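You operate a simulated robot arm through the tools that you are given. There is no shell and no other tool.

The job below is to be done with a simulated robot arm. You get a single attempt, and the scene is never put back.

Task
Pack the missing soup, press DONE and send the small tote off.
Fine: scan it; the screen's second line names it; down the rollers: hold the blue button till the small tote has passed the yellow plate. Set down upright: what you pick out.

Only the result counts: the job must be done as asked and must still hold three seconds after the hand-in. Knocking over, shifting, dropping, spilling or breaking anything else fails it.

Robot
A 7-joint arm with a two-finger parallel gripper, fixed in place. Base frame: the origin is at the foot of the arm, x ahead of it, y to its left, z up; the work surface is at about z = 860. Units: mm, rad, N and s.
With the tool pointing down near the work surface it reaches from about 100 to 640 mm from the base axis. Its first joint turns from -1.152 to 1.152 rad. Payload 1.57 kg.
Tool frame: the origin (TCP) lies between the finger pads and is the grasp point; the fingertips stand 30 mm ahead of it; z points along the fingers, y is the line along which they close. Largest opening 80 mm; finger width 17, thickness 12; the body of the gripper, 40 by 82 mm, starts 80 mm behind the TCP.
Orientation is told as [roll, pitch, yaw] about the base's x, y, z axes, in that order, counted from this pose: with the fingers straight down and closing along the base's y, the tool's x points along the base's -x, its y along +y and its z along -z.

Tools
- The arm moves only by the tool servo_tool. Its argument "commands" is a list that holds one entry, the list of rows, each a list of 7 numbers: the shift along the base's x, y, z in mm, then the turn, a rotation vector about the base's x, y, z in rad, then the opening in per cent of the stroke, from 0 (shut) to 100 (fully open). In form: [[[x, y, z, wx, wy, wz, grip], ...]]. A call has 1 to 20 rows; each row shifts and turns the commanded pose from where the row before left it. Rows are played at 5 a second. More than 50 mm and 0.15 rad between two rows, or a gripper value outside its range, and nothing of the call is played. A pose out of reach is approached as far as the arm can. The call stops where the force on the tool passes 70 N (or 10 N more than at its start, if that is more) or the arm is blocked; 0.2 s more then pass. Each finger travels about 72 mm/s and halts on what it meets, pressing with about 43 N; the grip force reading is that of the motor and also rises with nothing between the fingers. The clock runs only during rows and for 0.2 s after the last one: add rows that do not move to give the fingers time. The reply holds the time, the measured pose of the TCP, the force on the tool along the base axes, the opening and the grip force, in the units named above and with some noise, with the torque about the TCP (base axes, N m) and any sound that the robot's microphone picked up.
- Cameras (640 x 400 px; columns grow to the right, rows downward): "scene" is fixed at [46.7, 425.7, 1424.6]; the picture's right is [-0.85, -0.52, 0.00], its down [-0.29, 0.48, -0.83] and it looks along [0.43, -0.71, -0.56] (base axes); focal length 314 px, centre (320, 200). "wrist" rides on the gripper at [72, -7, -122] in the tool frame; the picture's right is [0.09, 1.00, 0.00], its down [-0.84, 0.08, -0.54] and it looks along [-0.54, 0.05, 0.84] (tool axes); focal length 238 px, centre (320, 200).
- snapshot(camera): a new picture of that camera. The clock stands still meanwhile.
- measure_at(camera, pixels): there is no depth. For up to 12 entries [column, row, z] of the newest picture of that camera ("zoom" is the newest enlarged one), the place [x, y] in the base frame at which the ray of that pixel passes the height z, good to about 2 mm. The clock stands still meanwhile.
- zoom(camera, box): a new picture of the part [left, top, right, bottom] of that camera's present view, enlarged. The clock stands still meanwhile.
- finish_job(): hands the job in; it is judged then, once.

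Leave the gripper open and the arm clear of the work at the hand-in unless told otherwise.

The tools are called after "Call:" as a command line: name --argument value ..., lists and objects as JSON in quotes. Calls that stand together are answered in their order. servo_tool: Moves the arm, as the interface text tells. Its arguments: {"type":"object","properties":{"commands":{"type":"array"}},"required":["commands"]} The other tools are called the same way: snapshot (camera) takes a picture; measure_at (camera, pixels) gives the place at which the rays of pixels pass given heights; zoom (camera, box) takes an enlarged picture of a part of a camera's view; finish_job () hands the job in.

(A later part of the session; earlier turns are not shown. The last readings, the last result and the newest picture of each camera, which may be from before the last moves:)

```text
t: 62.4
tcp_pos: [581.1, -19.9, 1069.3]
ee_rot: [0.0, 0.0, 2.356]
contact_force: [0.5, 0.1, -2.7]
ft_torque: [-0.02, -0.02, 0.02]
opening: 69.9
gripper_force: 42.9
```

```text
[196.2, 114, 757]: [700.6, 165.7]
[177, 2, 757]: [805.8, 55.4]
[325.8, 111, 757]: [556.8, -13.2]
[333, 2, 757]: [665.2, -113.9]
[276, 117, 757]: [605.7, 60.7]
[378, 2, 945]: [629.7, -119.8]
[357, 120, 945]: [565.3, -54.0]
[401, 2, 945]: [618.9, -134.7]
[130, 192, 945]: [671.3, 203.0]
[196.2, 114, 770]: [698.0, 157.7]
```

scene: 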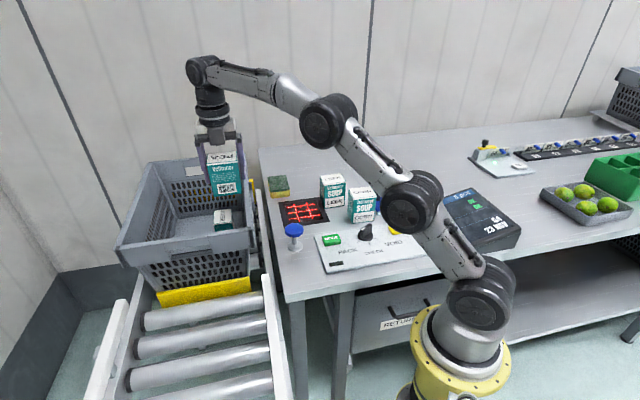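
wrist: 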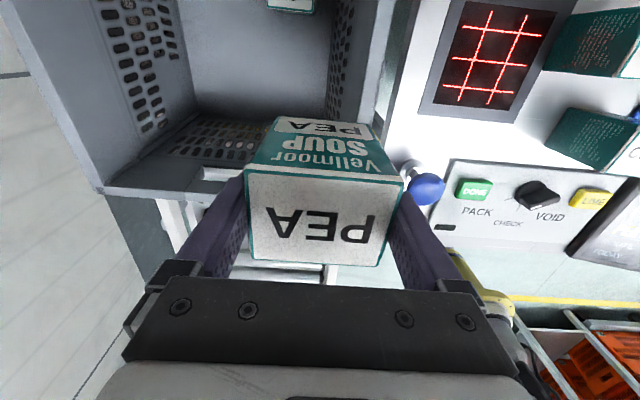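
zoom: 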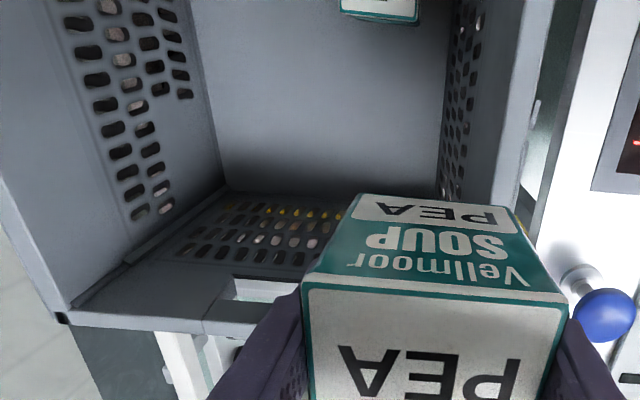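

Floor spans roughly x+y from 547 and x−y from 540 at its near corner; a safe spot for PEA is about (622,5). I'll go down and outward to (612,0,1020), with the carton bottom still above the rim, and check.

Call:
servo_tool --commands '[[[8, 5, -12, 0, 0, 0, 50], [8, 5, -12, 0, 0, 0, 50], [8, 5, -12, 0, 0, 0, 50], [7, 5, -13, 0, 0, 0, 50], [0, 0, 0, 0, 0, 0, 50]]]'

Call:
snapshot --camera "wrist"

Call:
snapshot --camera "scene"

```text
t: 63.6
tcp_pos: [613.5, 0.7, 1019.8]
ee_rot: [-0.001, 0.001, 2.353]
contact_force: [0.3, 0.1, -3.2]
ft_torque: [-0.01, 0.0, 0.0]
opening: 69.4
gripper_force: 43.1
```

```text
taken
```

wrist: 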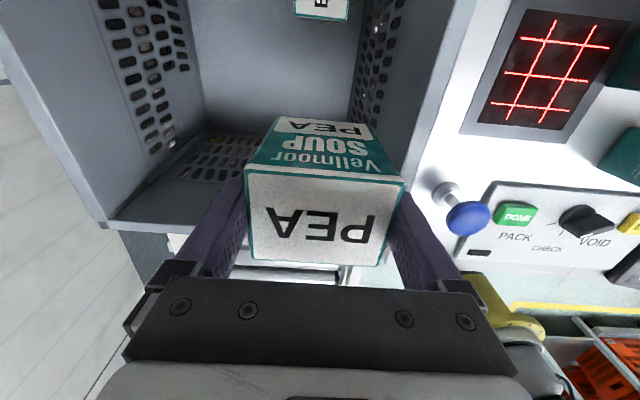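

```text
taken
```

scene: 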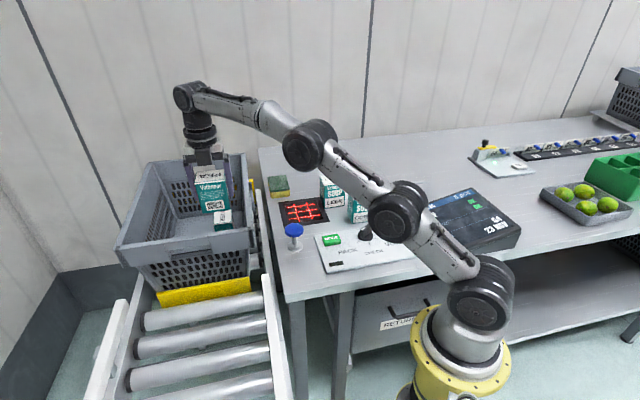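

Carton and tool are over the tote's near corner. I'll zoom to check the gaps to the right wall and front wall before lowering.

Call:
zoom --camera "wrist" --box '[90, 20, 480, 290]'

Call:
zoom --camera "scene" --box '[110, 130, 270, 290]'

```text
1.48 times, centred on (285, 155) of wrist
```

zoom: 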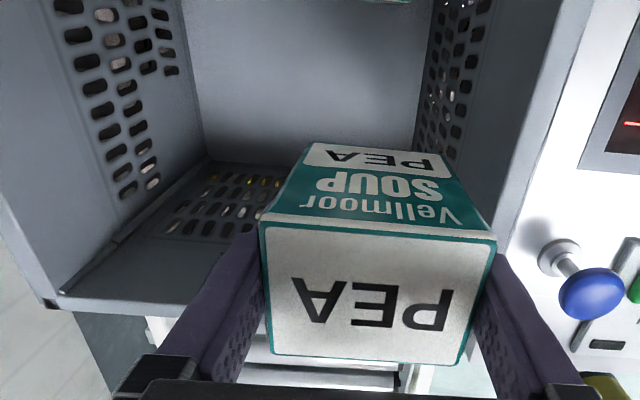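

```text
2.50 times, centred on (190, 210) of scene
```

zoom: 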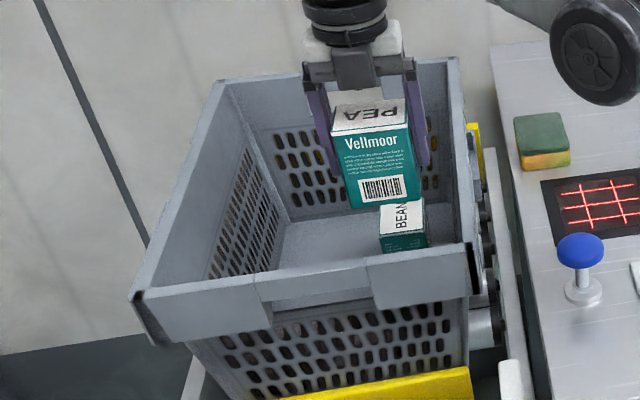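

I'll measure those rim points: right wall inner edge at wrist (407,175), (440,40) and the front rim's edges at left (112,216) and (185,226).

Call:
measure_at --camera "wrist" --pixels '[[406.6, 175, 945], [446, 22, 945], [467, 22, 945], [112, 214, 945], [106, 226, 945], [185, 232, 945], [205, 130, 757], [280, 112, 757], [348, 120, 757], [356, 80, 757]]'

```text
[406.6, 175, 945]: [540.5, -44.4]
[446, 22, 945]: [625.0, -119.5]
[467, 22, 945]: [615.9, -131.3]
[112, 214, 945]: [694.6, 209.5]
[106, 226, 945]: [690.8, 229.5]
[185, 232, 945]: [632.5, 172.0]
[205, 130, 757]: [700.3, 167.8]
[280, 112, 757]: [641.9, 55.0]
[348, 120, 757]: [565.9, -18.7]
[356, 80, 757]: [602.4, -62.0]
```

Clearances at (622,5) are about 10–20 mm to the walls. I'll lower to z≈830 with a slight outward shift.

Call:
servo_tool --commands '[[[1.5, 0.8, -20, 0, 0, 0, 50], [1.5, 0.8, -24, 0, 0, 0, 50], [1.5, 0.8, -24, 0, 0, 0, 50], [1.5, 0.8, -24, 0, 0, 0, 50], [1.5, 0.8, -24, 0, 0, 0, 50], [1, 0.3, -24, 0, 0, 0, 50], [0, 0, -24, 0, 0, 0, 50], [0, 0, -18, 0, 0, 0, 50], [0, 0, -8, 0, 0, 0, 50], [0, 0, 0, 0, 0, 0, 50]]]'

Call:
snapshot --camera "wrist"

Call:
snapshot --camera "scene"

Call:
zoom --camera "scene" --box '[110, 130, 270, 290]'

```text
t: 65.8
tcp_pos: [621.9, 3.8, 831.1]
ee_rot: [0.001, -0.001, 2.357]
contact_force: [0.0, -0.9, -2.4]
ft_torque: [-0.01, 0.01, 0.02]
opening: 69.9
gripper_force: 42.9
```

```text
taken
```

wrist: 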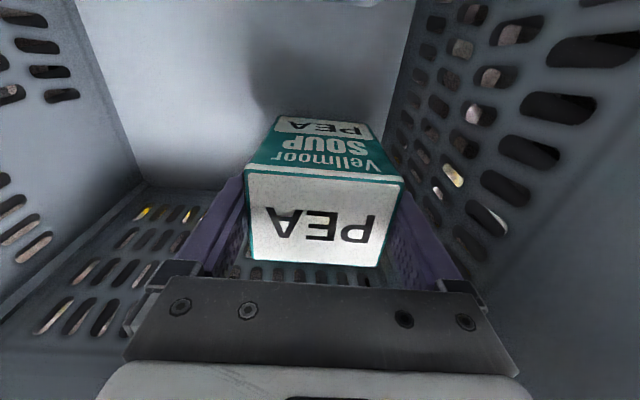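

```text
taken
```

scene: 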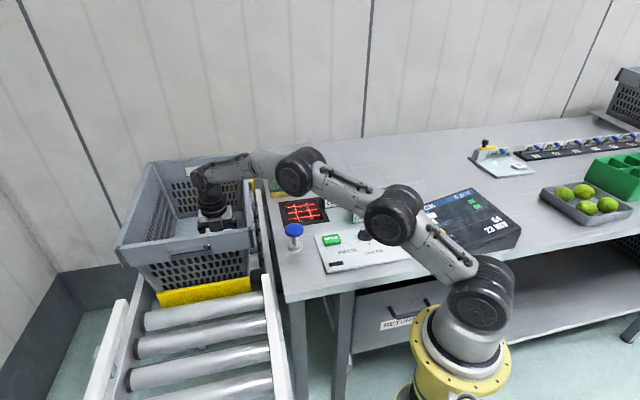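

```text
2.50 times, centred on (190, 210) of scene
```

zoom: 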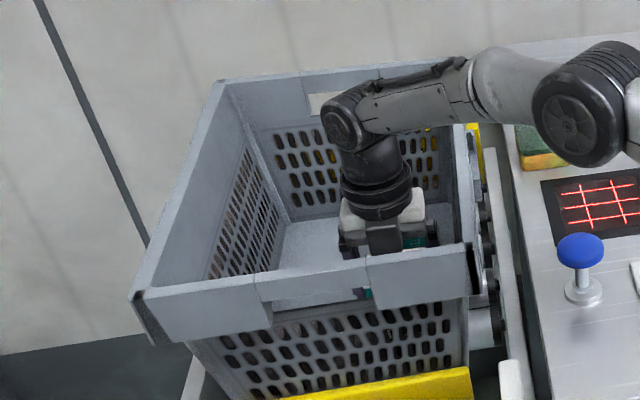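

The tool fits with clearance on every side; carton bottom is about 17 mm above the floor. I'll lower in small steps and watch the vertical force.

Call:
servo_tool --commands '[[[0, 0, -4, 0, 0, 0, 50], [0, 0, -4, 0, 0, 0, 50], [0, 0, -2, 0, 0, 0, 50], [0, 0, -1, 0, 0, 0, 50], [0, 0, 0, 0, 0, 0, 50]]]'

```text
t: 67.0
tcp_pos: [620.9, 4.7, 820.2]
ee_rot: [-0.001, 0.0, 2.356]
contact_force: [-0.7, -0.3, -2.7]
ft_torque: [-0.01, -0.02, 0.03]
opening: 69.8
gripper_force: 42.7
```

No contact yet at z=820. Continuing down in 1–1.5 mm steps.

Call:
servo_tool --commands '[[[0, 0, -1.5, 0, 0, 0, 50], [0, 0, -1.5, 0, 0, 0, 50], [0, 0, -1, 0, 0, 0, 50], [0, 0, -1, 0, 0, 0, 50], [0, 0, 0, 0, 0, 0, 50]]]'

```text
t: 68.2
tcp_pos: [622.3, 3.7, 816.6]
ee_rot: [0.001, 0.001, 2.355]
contact_force: [-0.1, -0.1, -3.5]
ft_torque: [0.0, -0.02, 0.03]
opening: 69.7
gripper_force: 43.2
```

Call:
servo_tool --commands '[[[0, 0, -1, 0, 0, 0, 50], [0, 0, -1, 0, 0, 0, 50], [0, 0, -1, 0, 0, 0, 50], [0, 0, 0, 0, 0, 0, 50]]]'

```text
t: 69.2
tcp_pos: [619.2, 4.5, 811.3]
ee_rot: [0.0, 0.001, 2.357]
contact_force: [0.3, 0.6, -2.6]
ft_torque: [0.03, 0.01, 0.05]
opening: 69.6
gripper_force: 43.3
```

Still no contact (z≈812). I'll keep going 1 mm at a time.

Call:
servo_tool --commands '[[[0, 0, -1, 0, 0, 0, 50], [0, 0, -1, 0, 0, 0, 50], [0, 0, 0, 0, 0, 0, 50]]]'

```text
t: 70.0
tcp_pos: [619.9, 4.2, 810.5]
ee_rot: [-0.002, 0.001, 2.356]
contact_force: [-0.4, 0.2, -1.9]
ft_torque: [0.03, -0.01, 0.01]
opening: 69.4
gripper_force: 43.7
```

Call:
servo_tool --commands '[[[0, 0, -1, 0, 0, 0, 50], [0, 0, -1, 0, 0, 0, 50], [0, 0, 0, 0, 0, 0, 50]]]'

Call:
snapshot --camera "wrist"

```text
t: 70.8
tcp_pos: [619.2, 4.2, 806.9]
ee_rot: [-0.001, -0.002, 2.355]
contact_force: [0.2, -0.4, -2.9]
ft_torque: [-0.02, 0.02, -0.04]
opening: 69.6
gripper_force: 43.3
```

```text
taken
```

wrist: 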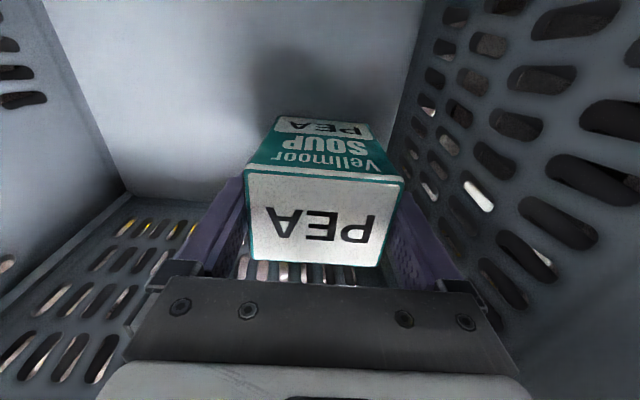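

No contact yet at about z=807. I'll check the floor height using the floor corner at wrist (124,195), seen earlier near (700,167).

Call:
measure_at --camera "wrist" --pixels '[[124, 194, 735], [124, 194, 745], [124, 194, 757], [124, 194, 770]]'

```text
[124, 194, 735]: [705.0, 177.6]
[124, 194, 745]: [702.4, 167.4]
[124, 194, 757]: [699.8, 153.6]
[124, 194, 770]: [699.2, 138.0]
```

The floor corner suggests the floor is nearer z≈737–745, so there's still some way to go. I'll continue in 1 mm steps.

Call:
servo_tool --commands '[[[0, 0, -1, 0, 0, 0, 50], [0, 0, -1, 0, 0, 0, 50], [0, 0, -1, 0, 0, 0, 50], [0, 0, -1, 0, 0, 0, 50], [0, 0, 0, 0, 0, 0, 50]]]'

```text
t: 72.0
tcp_pos: [619.7, 2.9, 804.1]
ee_rot: [0.002, 0.0, 2.356]
contact_force: [-0.2, -0.2, -1.9]
ft_torque: [-0.01, -0.01, 0.02]
opening: 69.5
gripper_force: 42.7
```

Call:
servo_tool --commands '[[[0, 0, -1, 0, 0, 0, 50], [0, 0, -1, 0, 0, 0, 50], [0, 0, -1, 0, 0, 0, 50], [0, 0, -1, 0, 0, 0, 50], [0, 0, 0, 0, 0, 0, 50]]]'

```text
t: 73.2
tcp_pos: [622.6, 4.5, 801.7]
ee_rot: [-0.003, 0.007, 2.357]
contact_force: [-1.4, 0.1, 13.9]
ft_torque: [-0.68, 0.13, -0.06]
opening: 69.8
gripper_force: 43.3
```

Contact: +14 N at z≈802, so PEA stands on the tote floor. I'll ease off half a millimetre and open the fingers just enough.

Call:
servo_tool --commands '[[[0, 0, 0.5, 0, 0, 0, 50], [0, 0, 0, 0, 0, 0, 80], [0, 0, 0, 0, 0, 0, 90], [0, 0, 0, 0, 0, 0, 96], [0, 0, 0, 0, 0, 0, 96], [0, 0, 0, 0, 0, 0, 96]]]'

Call:
snapshot --camera "wrist"

```text
t: 74.6
tcp_pos: [621.1, 3.9, 801.3]
ee_rot: [0.0, -0.001, 2.356]
contact_force: [0.6, -0.5, 0.0]
ft_torque: [-0.01, -0.02, -0.01]
opening: 76.6
gripper_force: 0.1
```

```text
taken
```

wrist: 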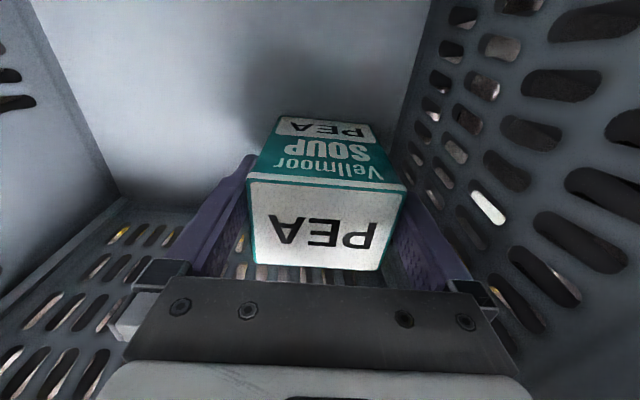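

Released with zero force; PEA stands upright. The right finger looks close to it, so I'll open fully and raise slowly, watching.

Call:
servo_tool --commands '[[[0, 0, 0, 0, 0, 0, 100], [0, 0, 0, 0, 0, 0, 100], [0, 0, 5, 0, 0, 0, 100], [0, 0, 8, 0, 0, 0, 100], [0, 0, 10, 0, 0, 0, 100], [0, 0, 0, 0, 0, 0, 100]]]'

Call:
snapshot --camera "wrist"

```text
t: 76.0
tcp_pos: [620.2, 4.6, 824.5]
ee_rot: [0.0, -0.001, 2.356]
contact_force: [0.3, -0.1, 0.8]
ft_torque: [0.03, 0.0, 0.02]
opening: 79.9
gripper_force: 0.0
```

```text
taken
```

wrist: 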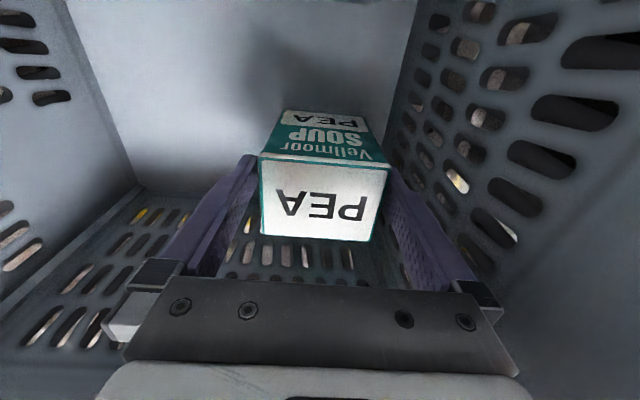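

PEA stays put and upright. I'll rise straight out of the tote, easing inward only once above the rim.

Call:
servo_tool --commands '[[[0, 0, 25, 0, 0, 0, 100], [0, 0, 30, 0, 0, 0, 100], [0, 0, 30, 0, 0, 0, 100], [0, 0, 30, 0, 0, 0, 100], [0, 0, 30, 0, 0, 0, 100], [0, 0, 25, 0, 0, 0, 100], [-8, -3, 25, 0, 0, 0, 100], [-10, -5, 25, 0, 0, 0, 100], [-15, -8, 25, 0, 0, 0, 100], [-15, -10, 20, 0, 0, 0, 100], [0, 0, 0, 0, 0, 0, 100]]]'

Call:
snapshot --camera "wrist"

Call:
snapshot --camera "scene"

```text
t: 78.4
tcp_pos: [572.4, -20.8, 1091.9]
ee_rot: [0.001, 0.0, 2.355]
contact_force: [-0.4, 0.5, 0.3]
ft_torque: [-0.02, 0.0, -0.04]
opening: 80.2
gripper_force: 0.0
```

```text
taken
```

wrist: 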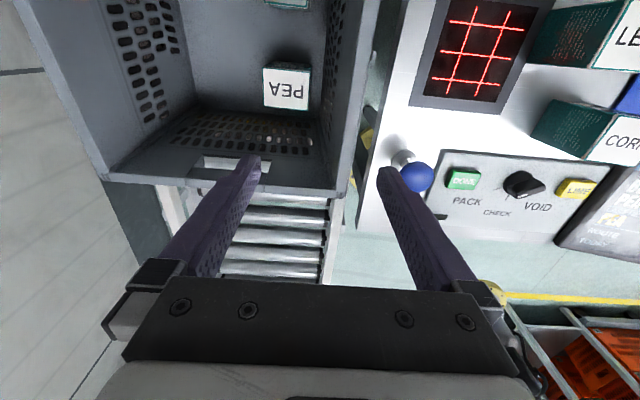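

```text
taken
```

scene: 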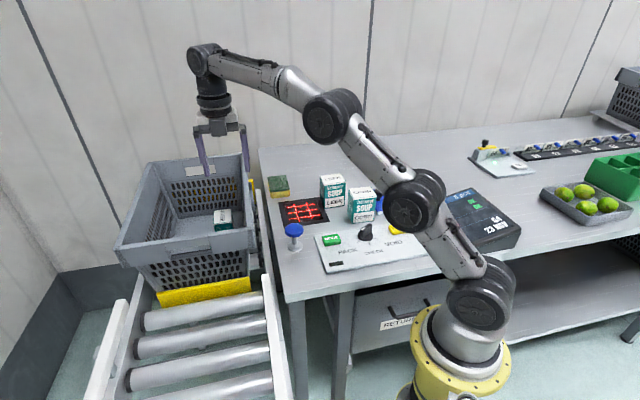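

PEA stands upright in the tote. Next is DONE. I'll triangulate its top centre from the wrist (463,179) and scene (332,239.5) views.

Call:
zoom --camera "wrist" --box '[390, 140, 550, 240]'

Call:
zoom --camera "scene" --box '[280, 215, 380, 275]'

```text
4.00 times, centred on (470, 190) of wrist
```

zoom: 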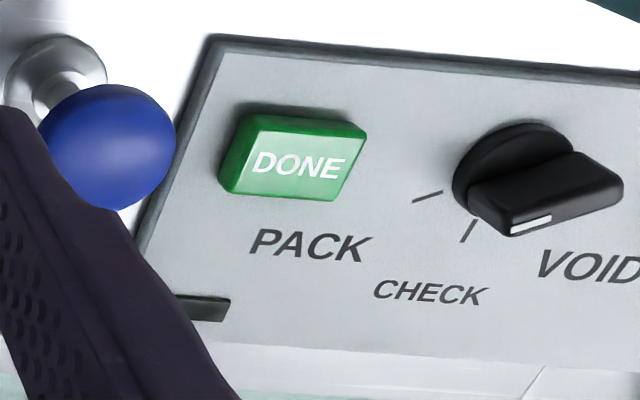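

```text
6.40 times, centred on (330, 245) of scene
```

zoom: 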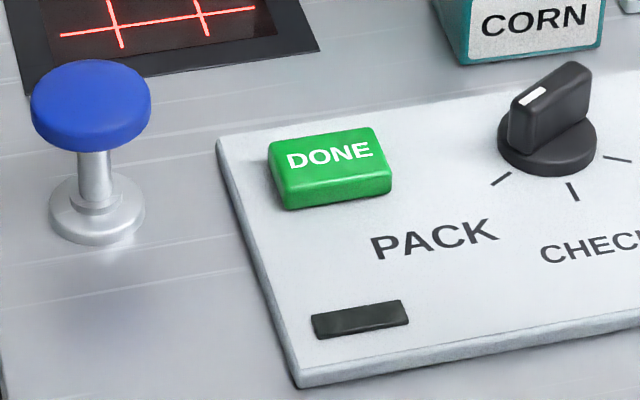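

The dial still points at PACK. I'll triangulate DONE's top (wrist 465,180.5; scene 331.6,238) and the blue cap (wrist 417,176.5; scene 294.2,228.6).

Call:
measure_at --camera "wrist" --pixels '[[465, 180.5, 870], [465, 180.5, 880], [465, 180.5, 890], [417, 176.5, 900], [417, 176.5, 910], [417, 176.5, 920], [417, 176.5, 930]]'

Call:
measure_at --camera "scene" --pixels '[[331.6, 238, 870], [331.6, 238, 880], [331.6, 238, 890], [294.2, 228.6, 900], [294.2, 228.6, 910], [294.2, 228.6, 920], [294.2, 228.6, 930], [284.7, 230, 920], [303.5, 228, 920]]'

```text
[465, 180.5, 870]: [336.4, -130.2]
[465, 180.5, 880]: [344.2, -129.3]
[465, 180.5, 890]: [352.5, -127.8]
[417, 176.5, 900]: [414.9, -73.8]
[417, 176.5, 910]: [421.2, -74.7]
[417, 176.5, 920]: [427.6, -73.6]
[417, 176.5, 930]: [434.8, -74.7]
```

```text
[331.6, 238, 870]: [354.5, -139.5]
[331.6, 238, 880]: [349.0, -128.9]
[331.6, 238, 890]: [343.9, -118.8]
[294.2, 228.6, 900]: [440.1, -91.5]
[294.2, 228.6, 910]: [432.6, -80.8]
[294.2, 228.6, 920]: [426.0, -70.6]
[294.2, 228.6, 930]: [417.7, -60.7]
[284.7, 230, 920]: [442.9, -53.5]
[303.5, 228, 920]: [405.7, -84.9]
```

DONE's top is at about (347,-127.5,883) and the blue cap at (426.5,-73.5,918). I'll close the fingers and move above DONE at z=1000.

Call:
servo_tool --commands '[[[-37.6, -17.8, -15, 0, 0, 0, 60], [-37.6, -17.8, -15, 0, 0, 0, 30], [-37.6, -17.8, -15, 0, 0, 0, 0], [-37.6, -17.8, -15, 0, 0, 0, 0], [-37.6, -17.8, -16, 0, 0, 0, 0], [-37.4, -17.7, -16, 0, 0, 0, 0], [0, 0, 0, 0, 0, 0, 0]]]'

Call:
snapshot --camera "wrist"

Call:
zoom --camera "scene" --box '[250, 130, 410, 270]'

```text
t: 80.0
tcp_pos: [345.7, -129.4, 996.0]
ee_rot: [0.0, 0.001, 2.357]
contact_force: [0.4, -0.5, -0.7]
ft_torque: [-0.01, -0.02, -0.02]
opening: 0.2
gripper_force: 21.5
```

```text
taken
```

wrist: 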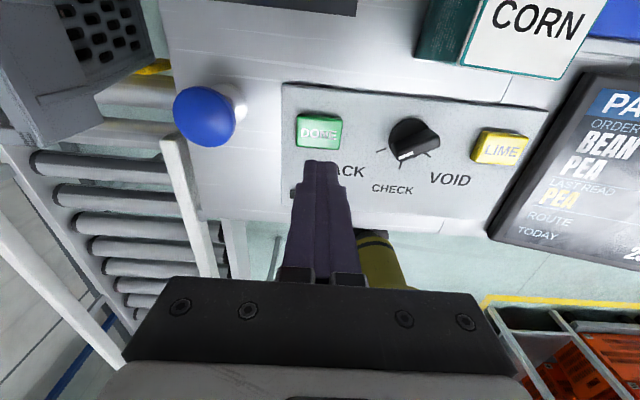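

```text
2.86 times, centred on (330, 200) of scene
```

zoom: 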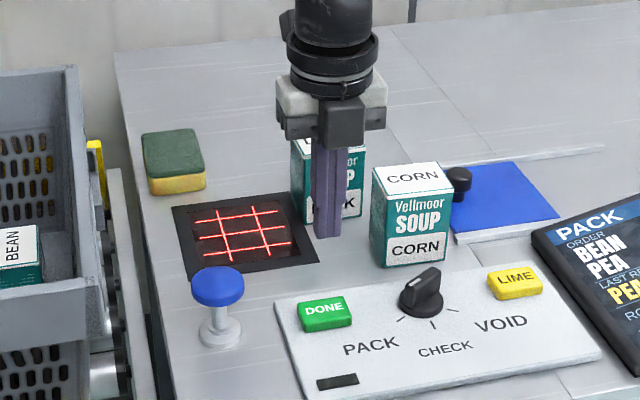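

I'll refine DONE's position from this close wrist view (top centre ≈318,131).

Call:
zoom --camera "wrist" --box '[270, 90, 370, 190]'

Call:
measure_at --camera "wrist" --pixels '[[318, 130, 880], [318, 130, 885], [206, 115, 918], [411, 135, 890]]'

```text
4.00 times, centred on (320, 140) of wrist
```

zoom: 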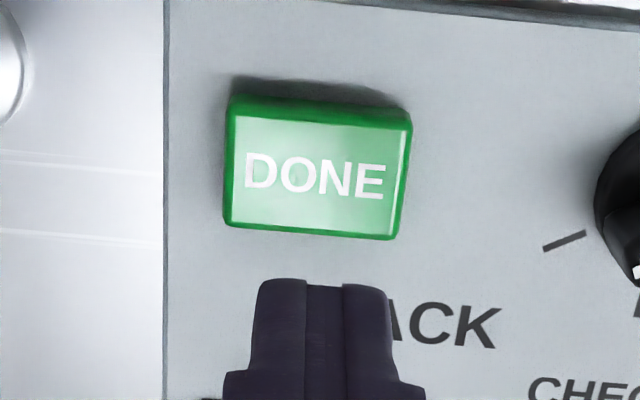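

```text
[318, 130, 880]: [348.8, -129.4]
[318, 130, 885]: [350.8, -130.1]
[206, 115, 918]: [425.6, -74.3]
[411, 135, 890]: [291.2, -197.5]
```

DONE's centre is at (347,-127.5). I'll descend to just above it (fingertips ~7 mm over the top).

Call:
servo_tool --commands '[[[1, 1.5, -25, 0, 0, 0, 0], [0, 0, -25, 0, 0, 0, 0], [0, 0, -18, 0, 0, 0, 0], [0, 0, -7, 0, 0, 0, 0], [0, 0, 0, 0, 0, 0, 0]]]'

Call:
zoom --camera "scene" --box '[280, 160, 400, 265]'

Call:
snapshot --camera "wrist"

```text
t: 81.2
tcp_pos: [347.1, -127.6, 922.4]
ee_rot: [0.0, 0.001, 2.355]
contact_force: [0.0, -0.1, -0.5]
ft_torque: [0.03, 0.0, 0.03]
opening: 0.1
gripper_force: 21.3
```

```text
3.81 times, centred on (340, 212) of scene
```

zoom: 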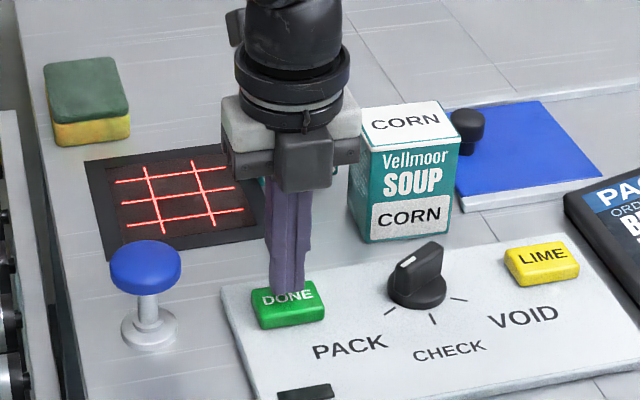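

```text
taken
```

wrist: 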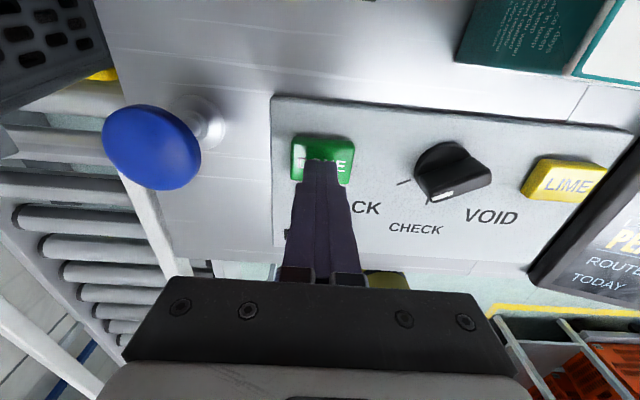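

The fingertips are right above DONE. Pressing down gently in small steps.

Call:
servo_tool --commands '[[[0, 0, -3, 0, 0, 0, 0], [0, 0, -3, 0, 0, 0, 0], [0, 0, -2, 0, 0, 0, 0], [0, 0, -1.5, 0, 0, 0, 0], [0, 0, -1.5, 0, 0, 0, 0], [0, 0, 0, 0, 0, 0, 0]]]'

```text
t: 82.6
tcp_pos: [347.3, -127.5, 912.6]
ee_rot: [0.001, -0.002, 2.355]
contact_force: [-0.3, 0.9, 2.0]
ft_torque: [-0.05, -0.08, 0.02]
opening: 0.0
gripper_force: 21.1
```

A light touch (2 N) is starting. I'll press a few millimetres further.

Call:
servo_tool --commands '[[[0, 0, -1, 0, 0, 0, 0], [0, 0, -1, 0, 0, 0, 0], [0, 0, -1, 0, 0, 0, 0], [0, 0, 0, 0, 0, 0, 0]]]'

```text
t: 83.6
tcp_pos: [347.7, -125.9, 908.0]
ee_rot: [0.0, 0.0, 2.357]
contact_force: [-0.6, -1.8, 2.6]
ft_torque: [-0.03, 0.06, -0.02]
opening: 0.0
gripper_force: 21.1
heard: click
```

A click was heard – DONE is pressed. I'll lift off and check the screen.

Call:
servo_tool --commands '[[[0, 0, 6, 0, 0, 0, 0], [0, 0, 20, 0, 0, 0, 0], [0, 0, 30, 0, 0, 0, 0], [0, 0, 30, 0, 0, 0, 0], [0, 0, 0, 0, 0, 0, 0]]]'

Call:
snapshot --camera "scene"

Call:
snapshot --camera "wrist"

Call:
zoom --camera "scene" --box '[400, 180, 530, 265]'

```text
t: 84.8
tcp_pos: [349.3, -128.8, 993.8]
ee_rot: [0.0, 0.001, 2.357]
contact_force: [0.2, -0.7, -0.4]
ft_torque: [-0.01, 0.03, 0.01]
opening: 0.1
gripper_force: 21.5
```

```text
taken
```

scene: 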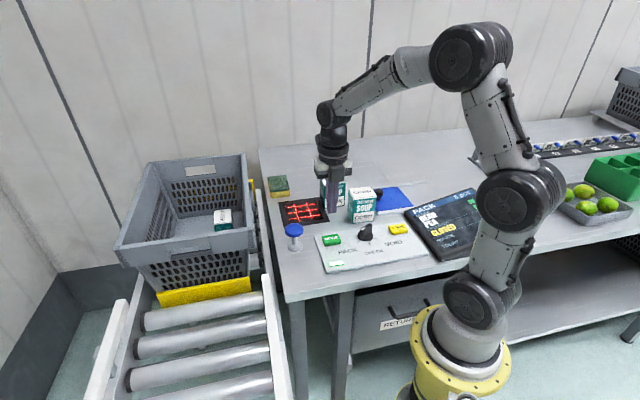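

```text
taken
```

wrist: 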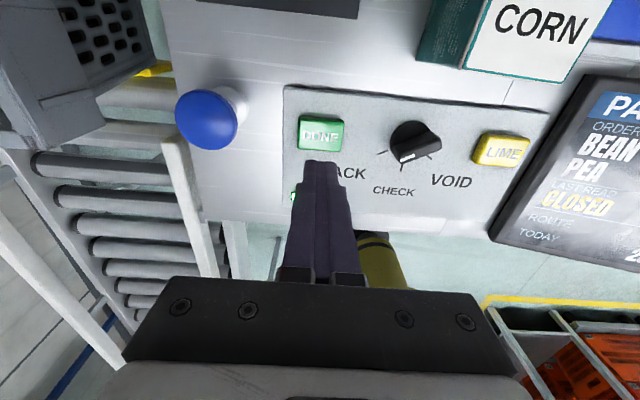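

```text
4.71 times, centred on (465, 222) of scene
```

zoom: 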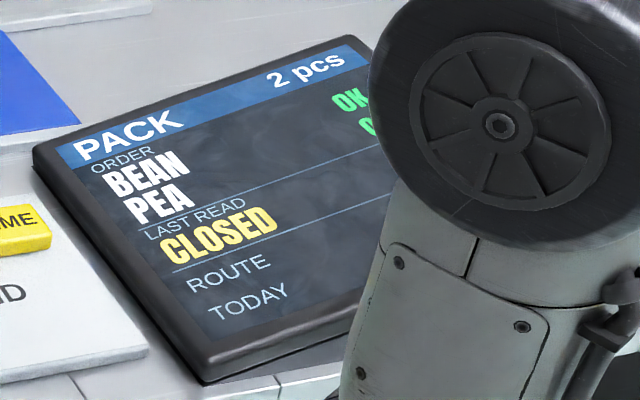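

The order is CLOSED with 2 pcs. Now I'll move the closed fingertips above the blue button at (426.5,-74).

Call:
servo_tool --commands '[[[26, 18.2, -2, 0, 0, 0, 0], [26, 18.2, -2, 0, 0, 0, 0], [25.2, 18.4, -5, 0, 0, 0, 0], [0, 0, -15, 0, 0, 0, 0], [0, 0, -10, 0, 0, 0, 0], [0, 0, 0, 0, 0, 0, 0]]]'

Call:
snapshot --camera "wrist"

Call:
zoom --camera "scene" --box '[230, 130, 380, 265]'

```text
t: 86.2
tcp_pos: [425.0, -73.5, 959.6]
ee_rot: [-0.002, -0.001, 2.355]
contact_force: [-1.0, -0.4, 0.1]
ft_torque: [-0.03, 0.03, 0.0]
opening: 0.0
gripper_force: 20.7
```

```text
taken
```

wrist: 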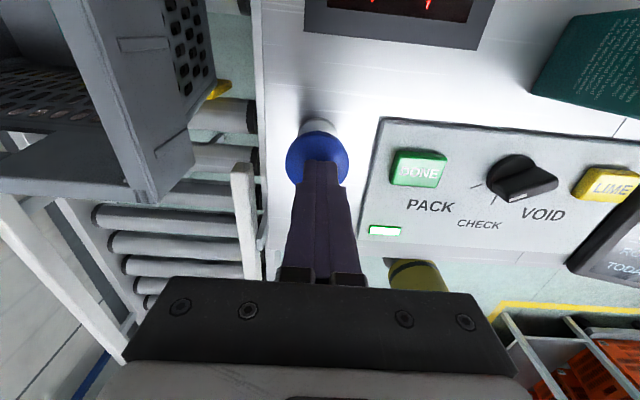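

```text
2.96 times, centred on (305, 198) of scene
```

zoom: 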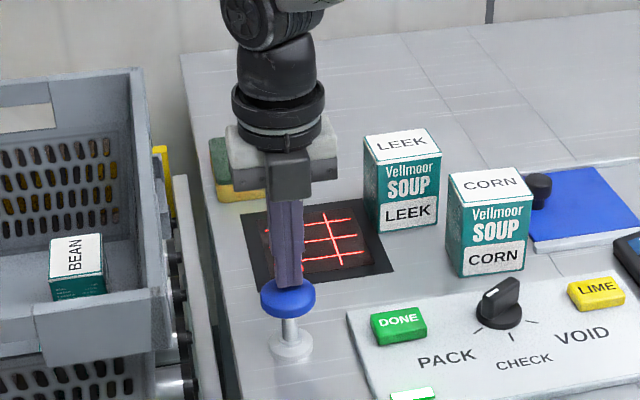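

The fingertips are over the blue cap and the green lamp is lit. Pressing down slowly; once pressed I hold.

Call:
servo_tool --commands '[[[0, 0, -5, 0, 0, 0, 0], [0, 0, -4, 0, 0, 0, 0], [0, 0, -2, 0, 0, 0, 0], [0, 0, -2, 0, 0, 0, 0]]]'

Call:
snapshot --camera "scene"

```text
t: 87.2
tcp_pos: [424.2, -73.0, 947.0]
ee_rot: [-0.002, 0.003, 2.356]
contact_force: [1.8, -3.1, 3.3]
ft_torque: [-0.06, -0.07, -0.01]
opening: 0.0
gripper_force: 21.1
```

```text
taken
```

scene: 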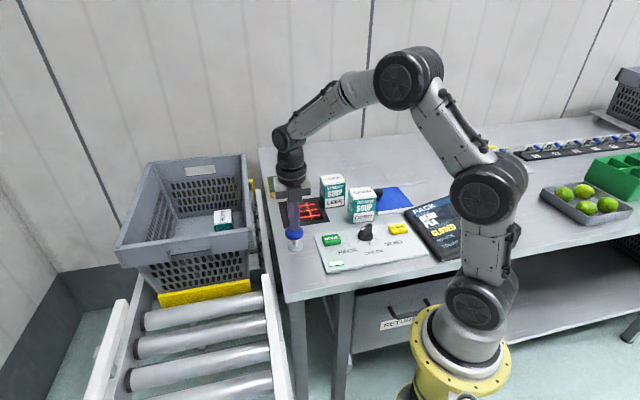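

Contact has begun (3 N). I'll press a few millimetres more.

Call:
servo_tool --commands '[[[0, 0, -1.5, 0, 0, 0, 0], [0, 0, -1.5, 0, 0, 0, 0], [0, 0, -1.5, 0, 0, 0, 0]]]'

Call:
snapshot --camera "scene"

```text
t: 88.0
tcp_pos: [424.1, -72.0, 942.0]
ee_rot: [0.001, -0.001, 2.357]
contact_force: [-2.4, -0.2, 4.1]
ft_torque: [-0.07, 0.04, 0.02]
opening: 0.1
gripper_force: 21.4
```

```text
taken
```

scene: 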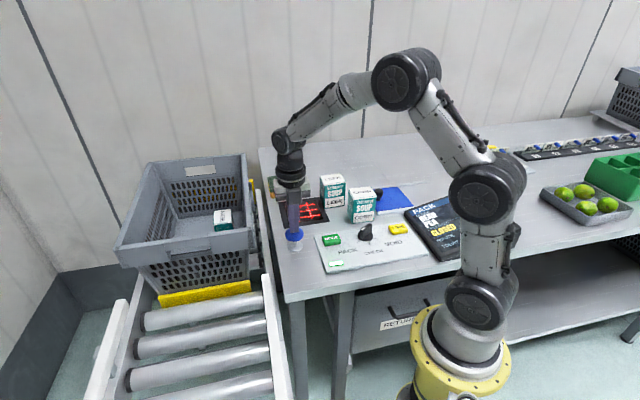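

The cap is sinking against its spring (4 N) and nothing moves yet. Pressing further.

Call:
servo_tool --commands '[[[0, 0, -1.5, 0, 0, 0, 0], [0, 0, -1.5, 0, 0, 0, 0], [0, 0, -1.5, 0, 0, 0, 0]]]'

Call:
snapshot --camera "scene"

```text
t: 88.8
tcp_pos: [424.8, -71.7, 938.7]
ee_rot: [-0.003, 0.0, 2.358]
contact_force: [-3.0, 0.6, 6.5]
ft_torque: [0.04, 0.05, -0.01]
opening: 0.2
gripper_force: 21.5
```

```text
taken
```

scene: 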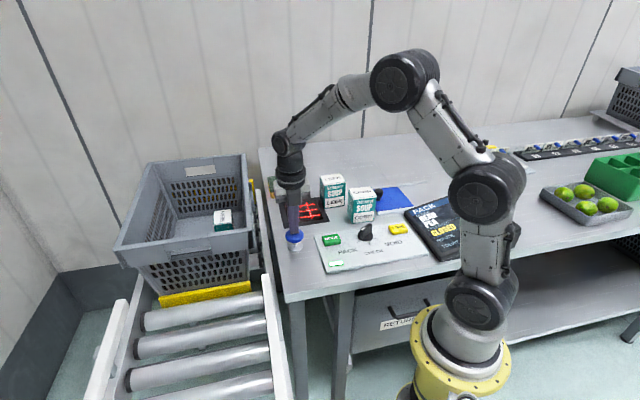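

I'll zoom on the plate and the button to see whether anything is moving.

Call:
zoom --camera "scene" --box '[110, 140, 310, 320]'

Call:
zoom --camera "scene" --box '[260, 180, 340, 270]'

```text
2.22 times, centred on (210, 230) of scene
```

zoom: 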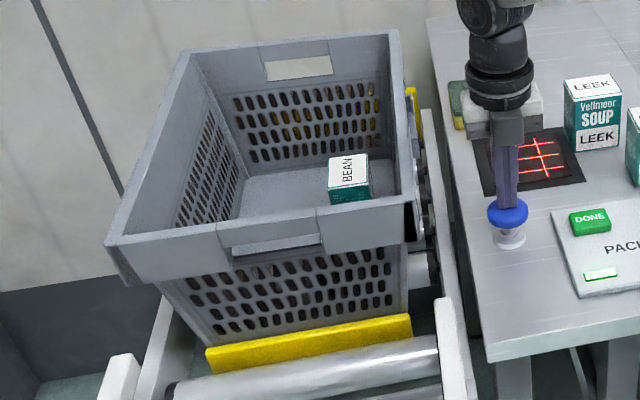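

```text
4.44 times, centred on (300, 225) of scene
```

zoom: 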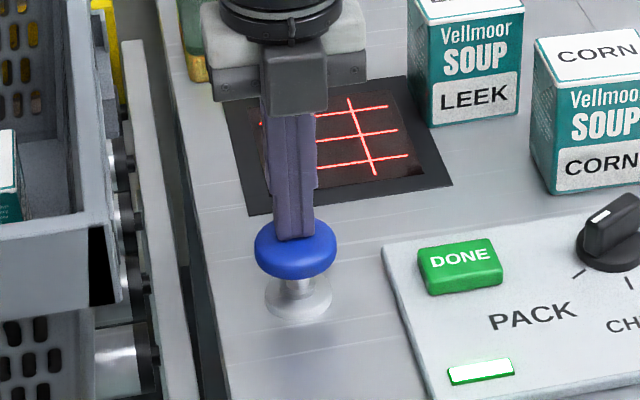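

The yellow plate has dropped a little as the button sinks. I'll press a bit further and hold.

Call:
servo_tool --commands '[[[0, 0, -1.5, 0, 0, 0, 0], [0, 0, -1.5, 0, 0, 0, 0], [0, 0, 0, 0, 0, 0, 0]]]'

Call:
zoom --camera "scene" --box '[110, 140, 310, 320]'

```text
t: 89.6
tcp_pos: [425.4, -71.2, 935.5]
ee_rot: [0.001, 0.003, 2.356]
contact_force: [1.3, 1.3, 7.5]
ft_torque: [0.08, 0.02, -0.07]
opening: 0.2
gripper_force: 21.4
```

```text
2.22 times, centred on (210, 230) of scene
```

zoom: 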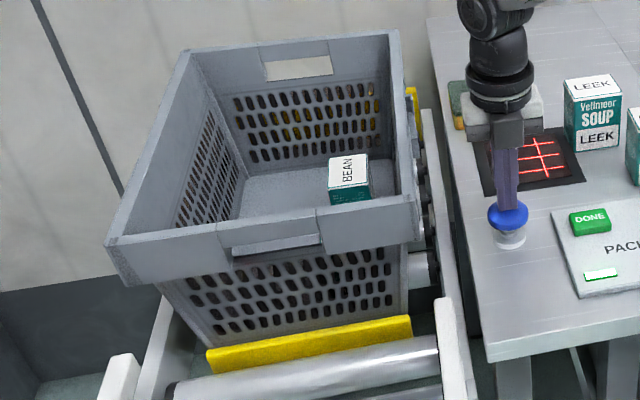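

The plate is a little lower but still blocks. Pressing a few more millimetres.

Call:
servo_tool --commands '[[[0, 0, -1.5, 0, 0, 0, 0], [0, 0, -1.5, 0, 0, 0, 0], [0, 0, -1.5, 0, 0, 0, 0], [0, 0, 0, 0, 0, 0, 0]]]'

Call:
zoom --camera "scene" --box '[110, 140, 310, 320]'

```text
t: 90.6
tcp_pos: [424.0, -71.3, 931.9]
ee_rot: [-0.001, 0.003, 2.357]
contact_force: [2.7, -3.6, 7.8]
ft_torque: [-0.07, -0.04, -0.01]
opening: 0.0
gripper_force: 21.5
```

```text
2.22 times, centred on (210, 230) of scene
```

zoom: 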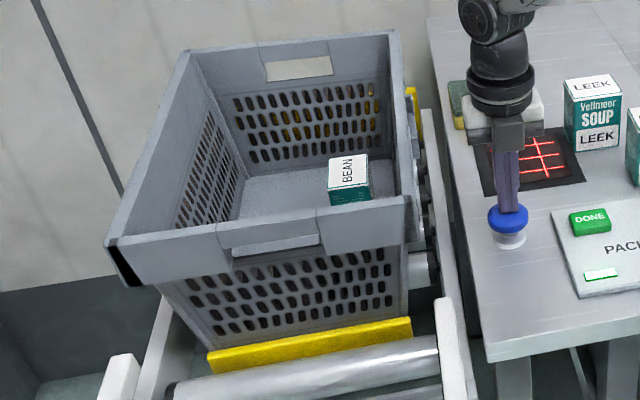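

The plate follows the button's travel. I'll keep pressing down in small steps.

Call:
servo_tool --commands '[[[0, 0, -2, 0, 0, 0, 0], [0, 0, -2, 0, 0, 0, 0], [0, 0, -1, 0, 0, 0, 0], [0, 0, 0, 0, 0, 0, 0]]]'

Call:
zoom --camera "scene" --box '[110, 140, 310, 320]'

Call:
zoom --camera "scene" --box '[260, 190, 330, 260]'

```text
t: 91.6
tcp_pos: [424.5, -73.0, 924.8]
ee_rot: [0.001, 0.0, 2.358]
contact_force: [3.3, 0.6, 8.2]
ft_torque: [0.05, -0.09, -0.01]
opening: 0.0
gripper_force: 21.4
```

```text
2.22 times, centred on (210, 230) of scene
```

zoom: 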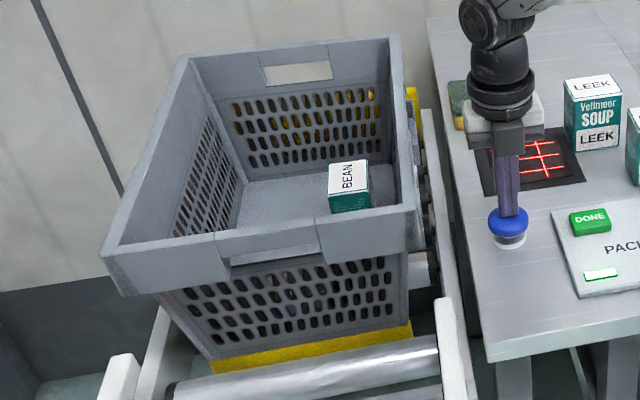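

```text
5.71 times, centred on (295, 225) of scene
```

zoom: 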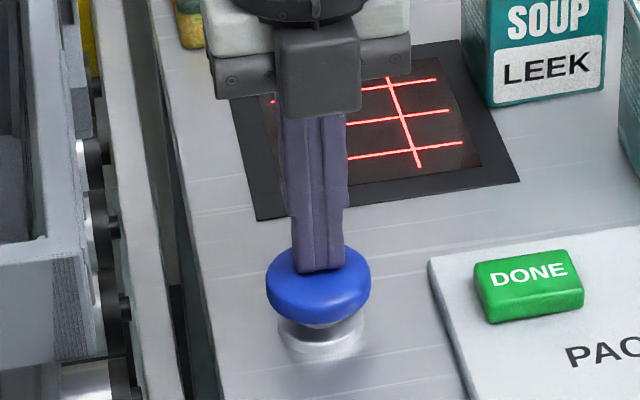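

The tote has started to roll over the lowered plate. I'll press 2 mm more and hold, checking every 0.6 s or so.

Call:
servo_tool --commands '[[[0, 0, -1.5, 0, 0, 0, 0], [0, 0, -0.5, 0, 0, 0, 0], [0, 0, 0, 0, 0, 0, 0]]]'

Call:
snapshot --camera "scene"

```text
t: 92.4
tcp_pos: [424.5, -72.4, 924.0]
ee_rot: [0.0, 0.002, 2.355]
contact_force: [4.1, 0.8, 8.9]
ft_torque: [0.08, -0.11, -0.02]
opening: 0.0
gripper_force: 21.2
```

```text
taken
```

scene: 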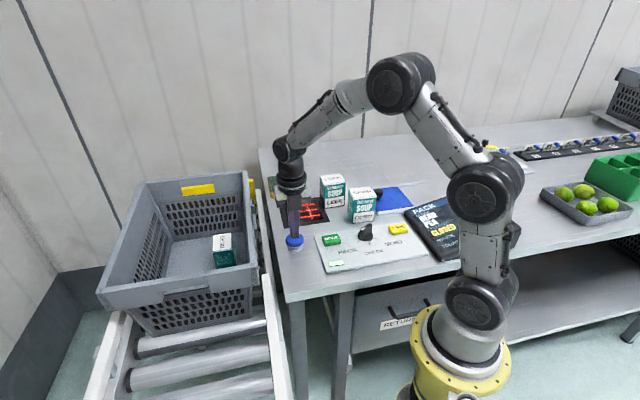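

The tote is rolling down smoothly with BEAN standing. I keep holding.

Call:
servo_tool --commands '[[[0, 0, 0, 0, 0, 0, 0], [0, 0, 0, 0, 0, 0, 0]]]'

Call:
snapshot --camera "scene"

```text
t: 93.0
tcp_pos: [424.5, -72.3, 923.7]
ee_rot: [0.001, 0.001, 2.357]
contact_force: [3.1, 0.6, 8.1]
ft_torque: [0.05, -0.1, -0.02]
opening: 0.0
gripper_force: 21.2
```

```text
taken
```

scene: 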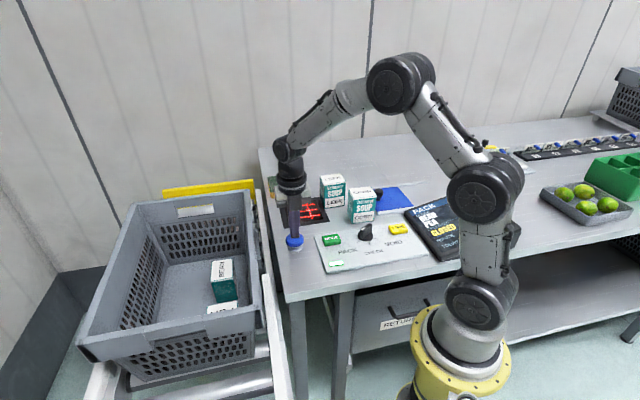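

It keeps rolling; BEAN and PEA are both standing, and a second yellow plate shows behind at (210,188). Holding on.

Call:
servo_tool --commands '[[[0, 0, 0, 0, 0, 0, 0], [0, 0, 0, 0, 0, 0, 0]]]'

Call:
snapshot --camera "scene"

```text
t: 93.6
tcp_pos: [424.3, -72.8, 923.6]
ee_rot: [-0.001, -0.001, 2.356]
contact_force: [2.8, 1.4, 7.6]
ft_torque: [0.05, -0.08, 0.05]
opening: 0.0
gripper_force: 21.2
```

```text
taken
```

scene: 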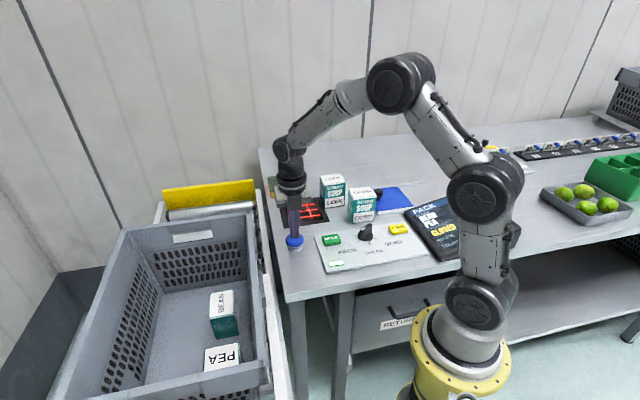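

Both cartons are upright. The tote's tail (row ≈230) still has to pass the front plate's place (row ≈290). Holding.

Call:
servo_tool --commands '[[[0, 0, 0, 0, 0, 0, 0], [0, 0, 0, 0, 0, 0, 0]]]'

Call:
snapshot --camera "scene"

```text
t: 94.2
tcp_pos: [423.9, -71.9, 923.9]
ee_rot: [0.0, 0.0, 2.358]
contact_force: [2.4, 0.7, 8.0]
ft_torque: [0.06, -0.02, 0.01]
opening: 0.0
gripper_force: 21.6
```

```text
taken
```

scene: 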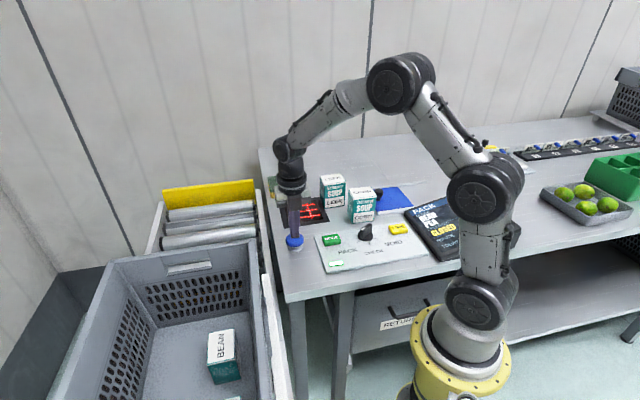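

Almost there. One more short hold, then I'll check against the plate's position.

Call:
servo_tool --commands '[[[0, 0, 0, 0, 0, 0, 0], [0, 0, 0, 0, 0, 0, 0]]]'

Call:
snapshot --camera "scene"

Call:
zoom --camera "scene" --box '[60, 160, 310, 380]'

```text
t: 94.8
tcp_pos: [423.9, -72.9, 923.3]
ee_rot: [0.0, 0.001, 2.355]
contact_force: [0.6, -0.3, 8.4]
ft_torque: [0.03, -0.05, -0.02]
opening: 0.0
gripper_force: 20.8
```

```text
taken
```

scene: 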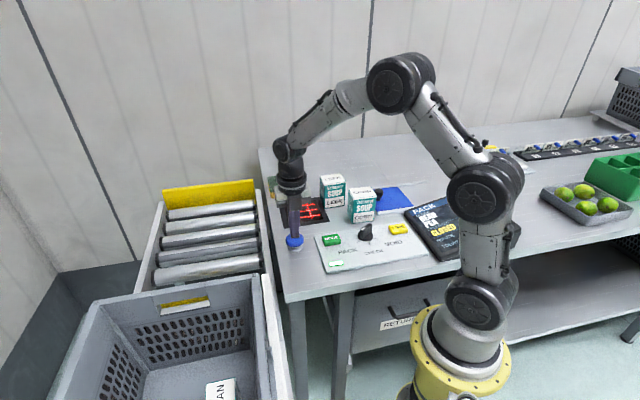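

```text
1.82 times, centred on (185, 270) of scene
```

zoom: 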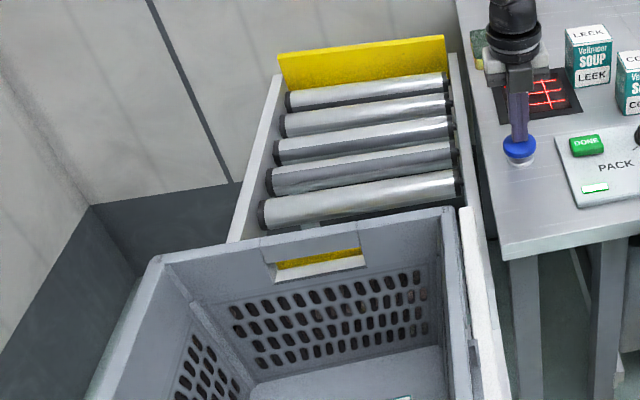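

The front plate shows through the tail's handle hole, so the tote is just clearing it. I'll hold a moment longer for margin.

Call:
servo_tool --commands '[[[0, 0, 0, 0, 0, 0, 0], [0, 0, 0, 0, 0, 0, 0]]]'

Call:
snapshot --camera "scene"

Call:
zoom --camera "scene" --box '[30, 170, 320, 400]'

```text
t: 95.4
tcp_pos: [424.2, -72.2, 923.8]
ee_rot: [0.0, 0.0, 2.358]
contact_force: [1.4, -0.5, 7.8]
ft_torque: [0.0, -0.03, 0.03]
opening: 0.0
gripper_force: 21.2
```

```text
taken
```

scene: 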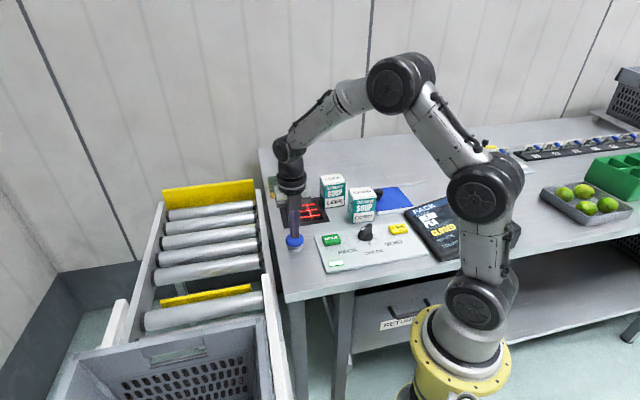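

```text
1.74 times, centred on (175, 285) of scene
```

zoom: 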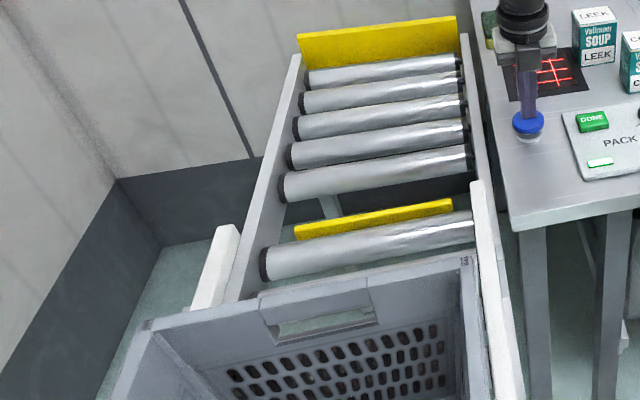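

The tote has fully passed the plate (plate and a roller visible behind it). Now I release the blue button and rise.

Call:
servo_tool --commands '[[[0, 0, 10, 0, 0, 0, 0], [0, 0, 20, 0, 0, 0, 0], [0, 0, 30, 0, 0, 0, 0], [0, 0, 40, 0, 0, 0, 30], [0, 0, 40, 0, 0, 0, 60]]]'

Call:
snapshot --camera "scene"

```text
t: 96.6
tcp_pos: [424.7, -73.2, 1062.5]
ee_rot: [0.0, 0.001, 2.356]
contact_force: [0.0, -0.3, 0.1]
ft_torque: [0.01, -0.03, -0.02]
opening: 48.1
gripper_force: 0.1
```

```text
taken
```

scene: 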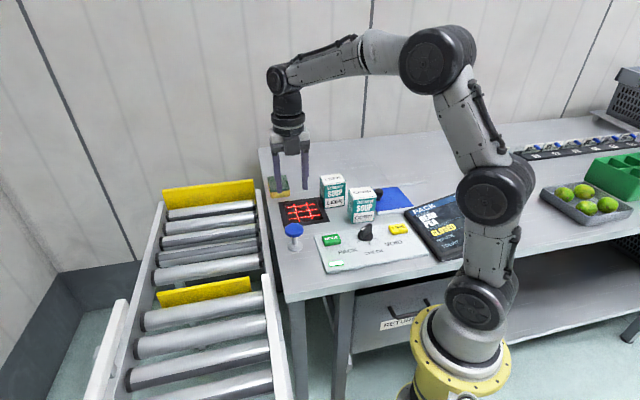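

The tote has rolled on out of view, the plate is back up, and nothing else moved. I'll open the gripper fully, rise a little, and use the wrist camera to look down the rollers.

Call:
servo_tool --commands '[[[0, 0, 30, 0, 0, 0, 100], [0, 0, 30, 0, 0, 0, 100], [0, 0, 30, 0, 0, 0, 100], [0, 0, 0, 0, 0, 0, 100], [0, 0, 0, 0, 0, 0, 100], [0, 0, 0, 0, 0, 0, 100]]]'

Call:
snapshot --camera "wrist"

Call:
snapshot --camera "scene"

```text
t: 98.0
tcp_pos: [427.0, -72.8, 1154.5]
ee_rot: [0.0, 0.001, 2.354]
contact_force: [0.5, 0.2, -1.2]
ft_torque: [0.01, 0.0, -0.05]
opening: 80.0
gripper_force: 0.0
```

```text
taken
```

wrist: 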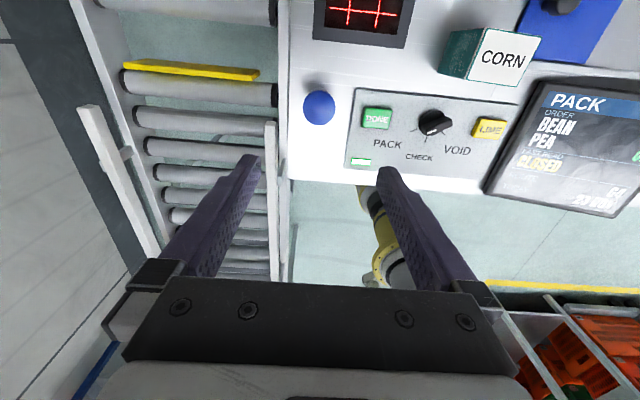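

```text
taken
```

scene: 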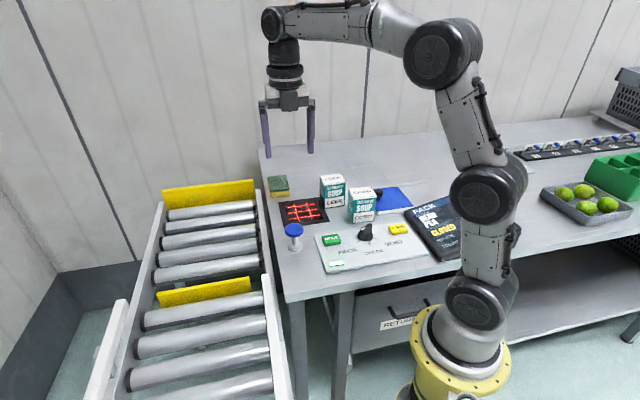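

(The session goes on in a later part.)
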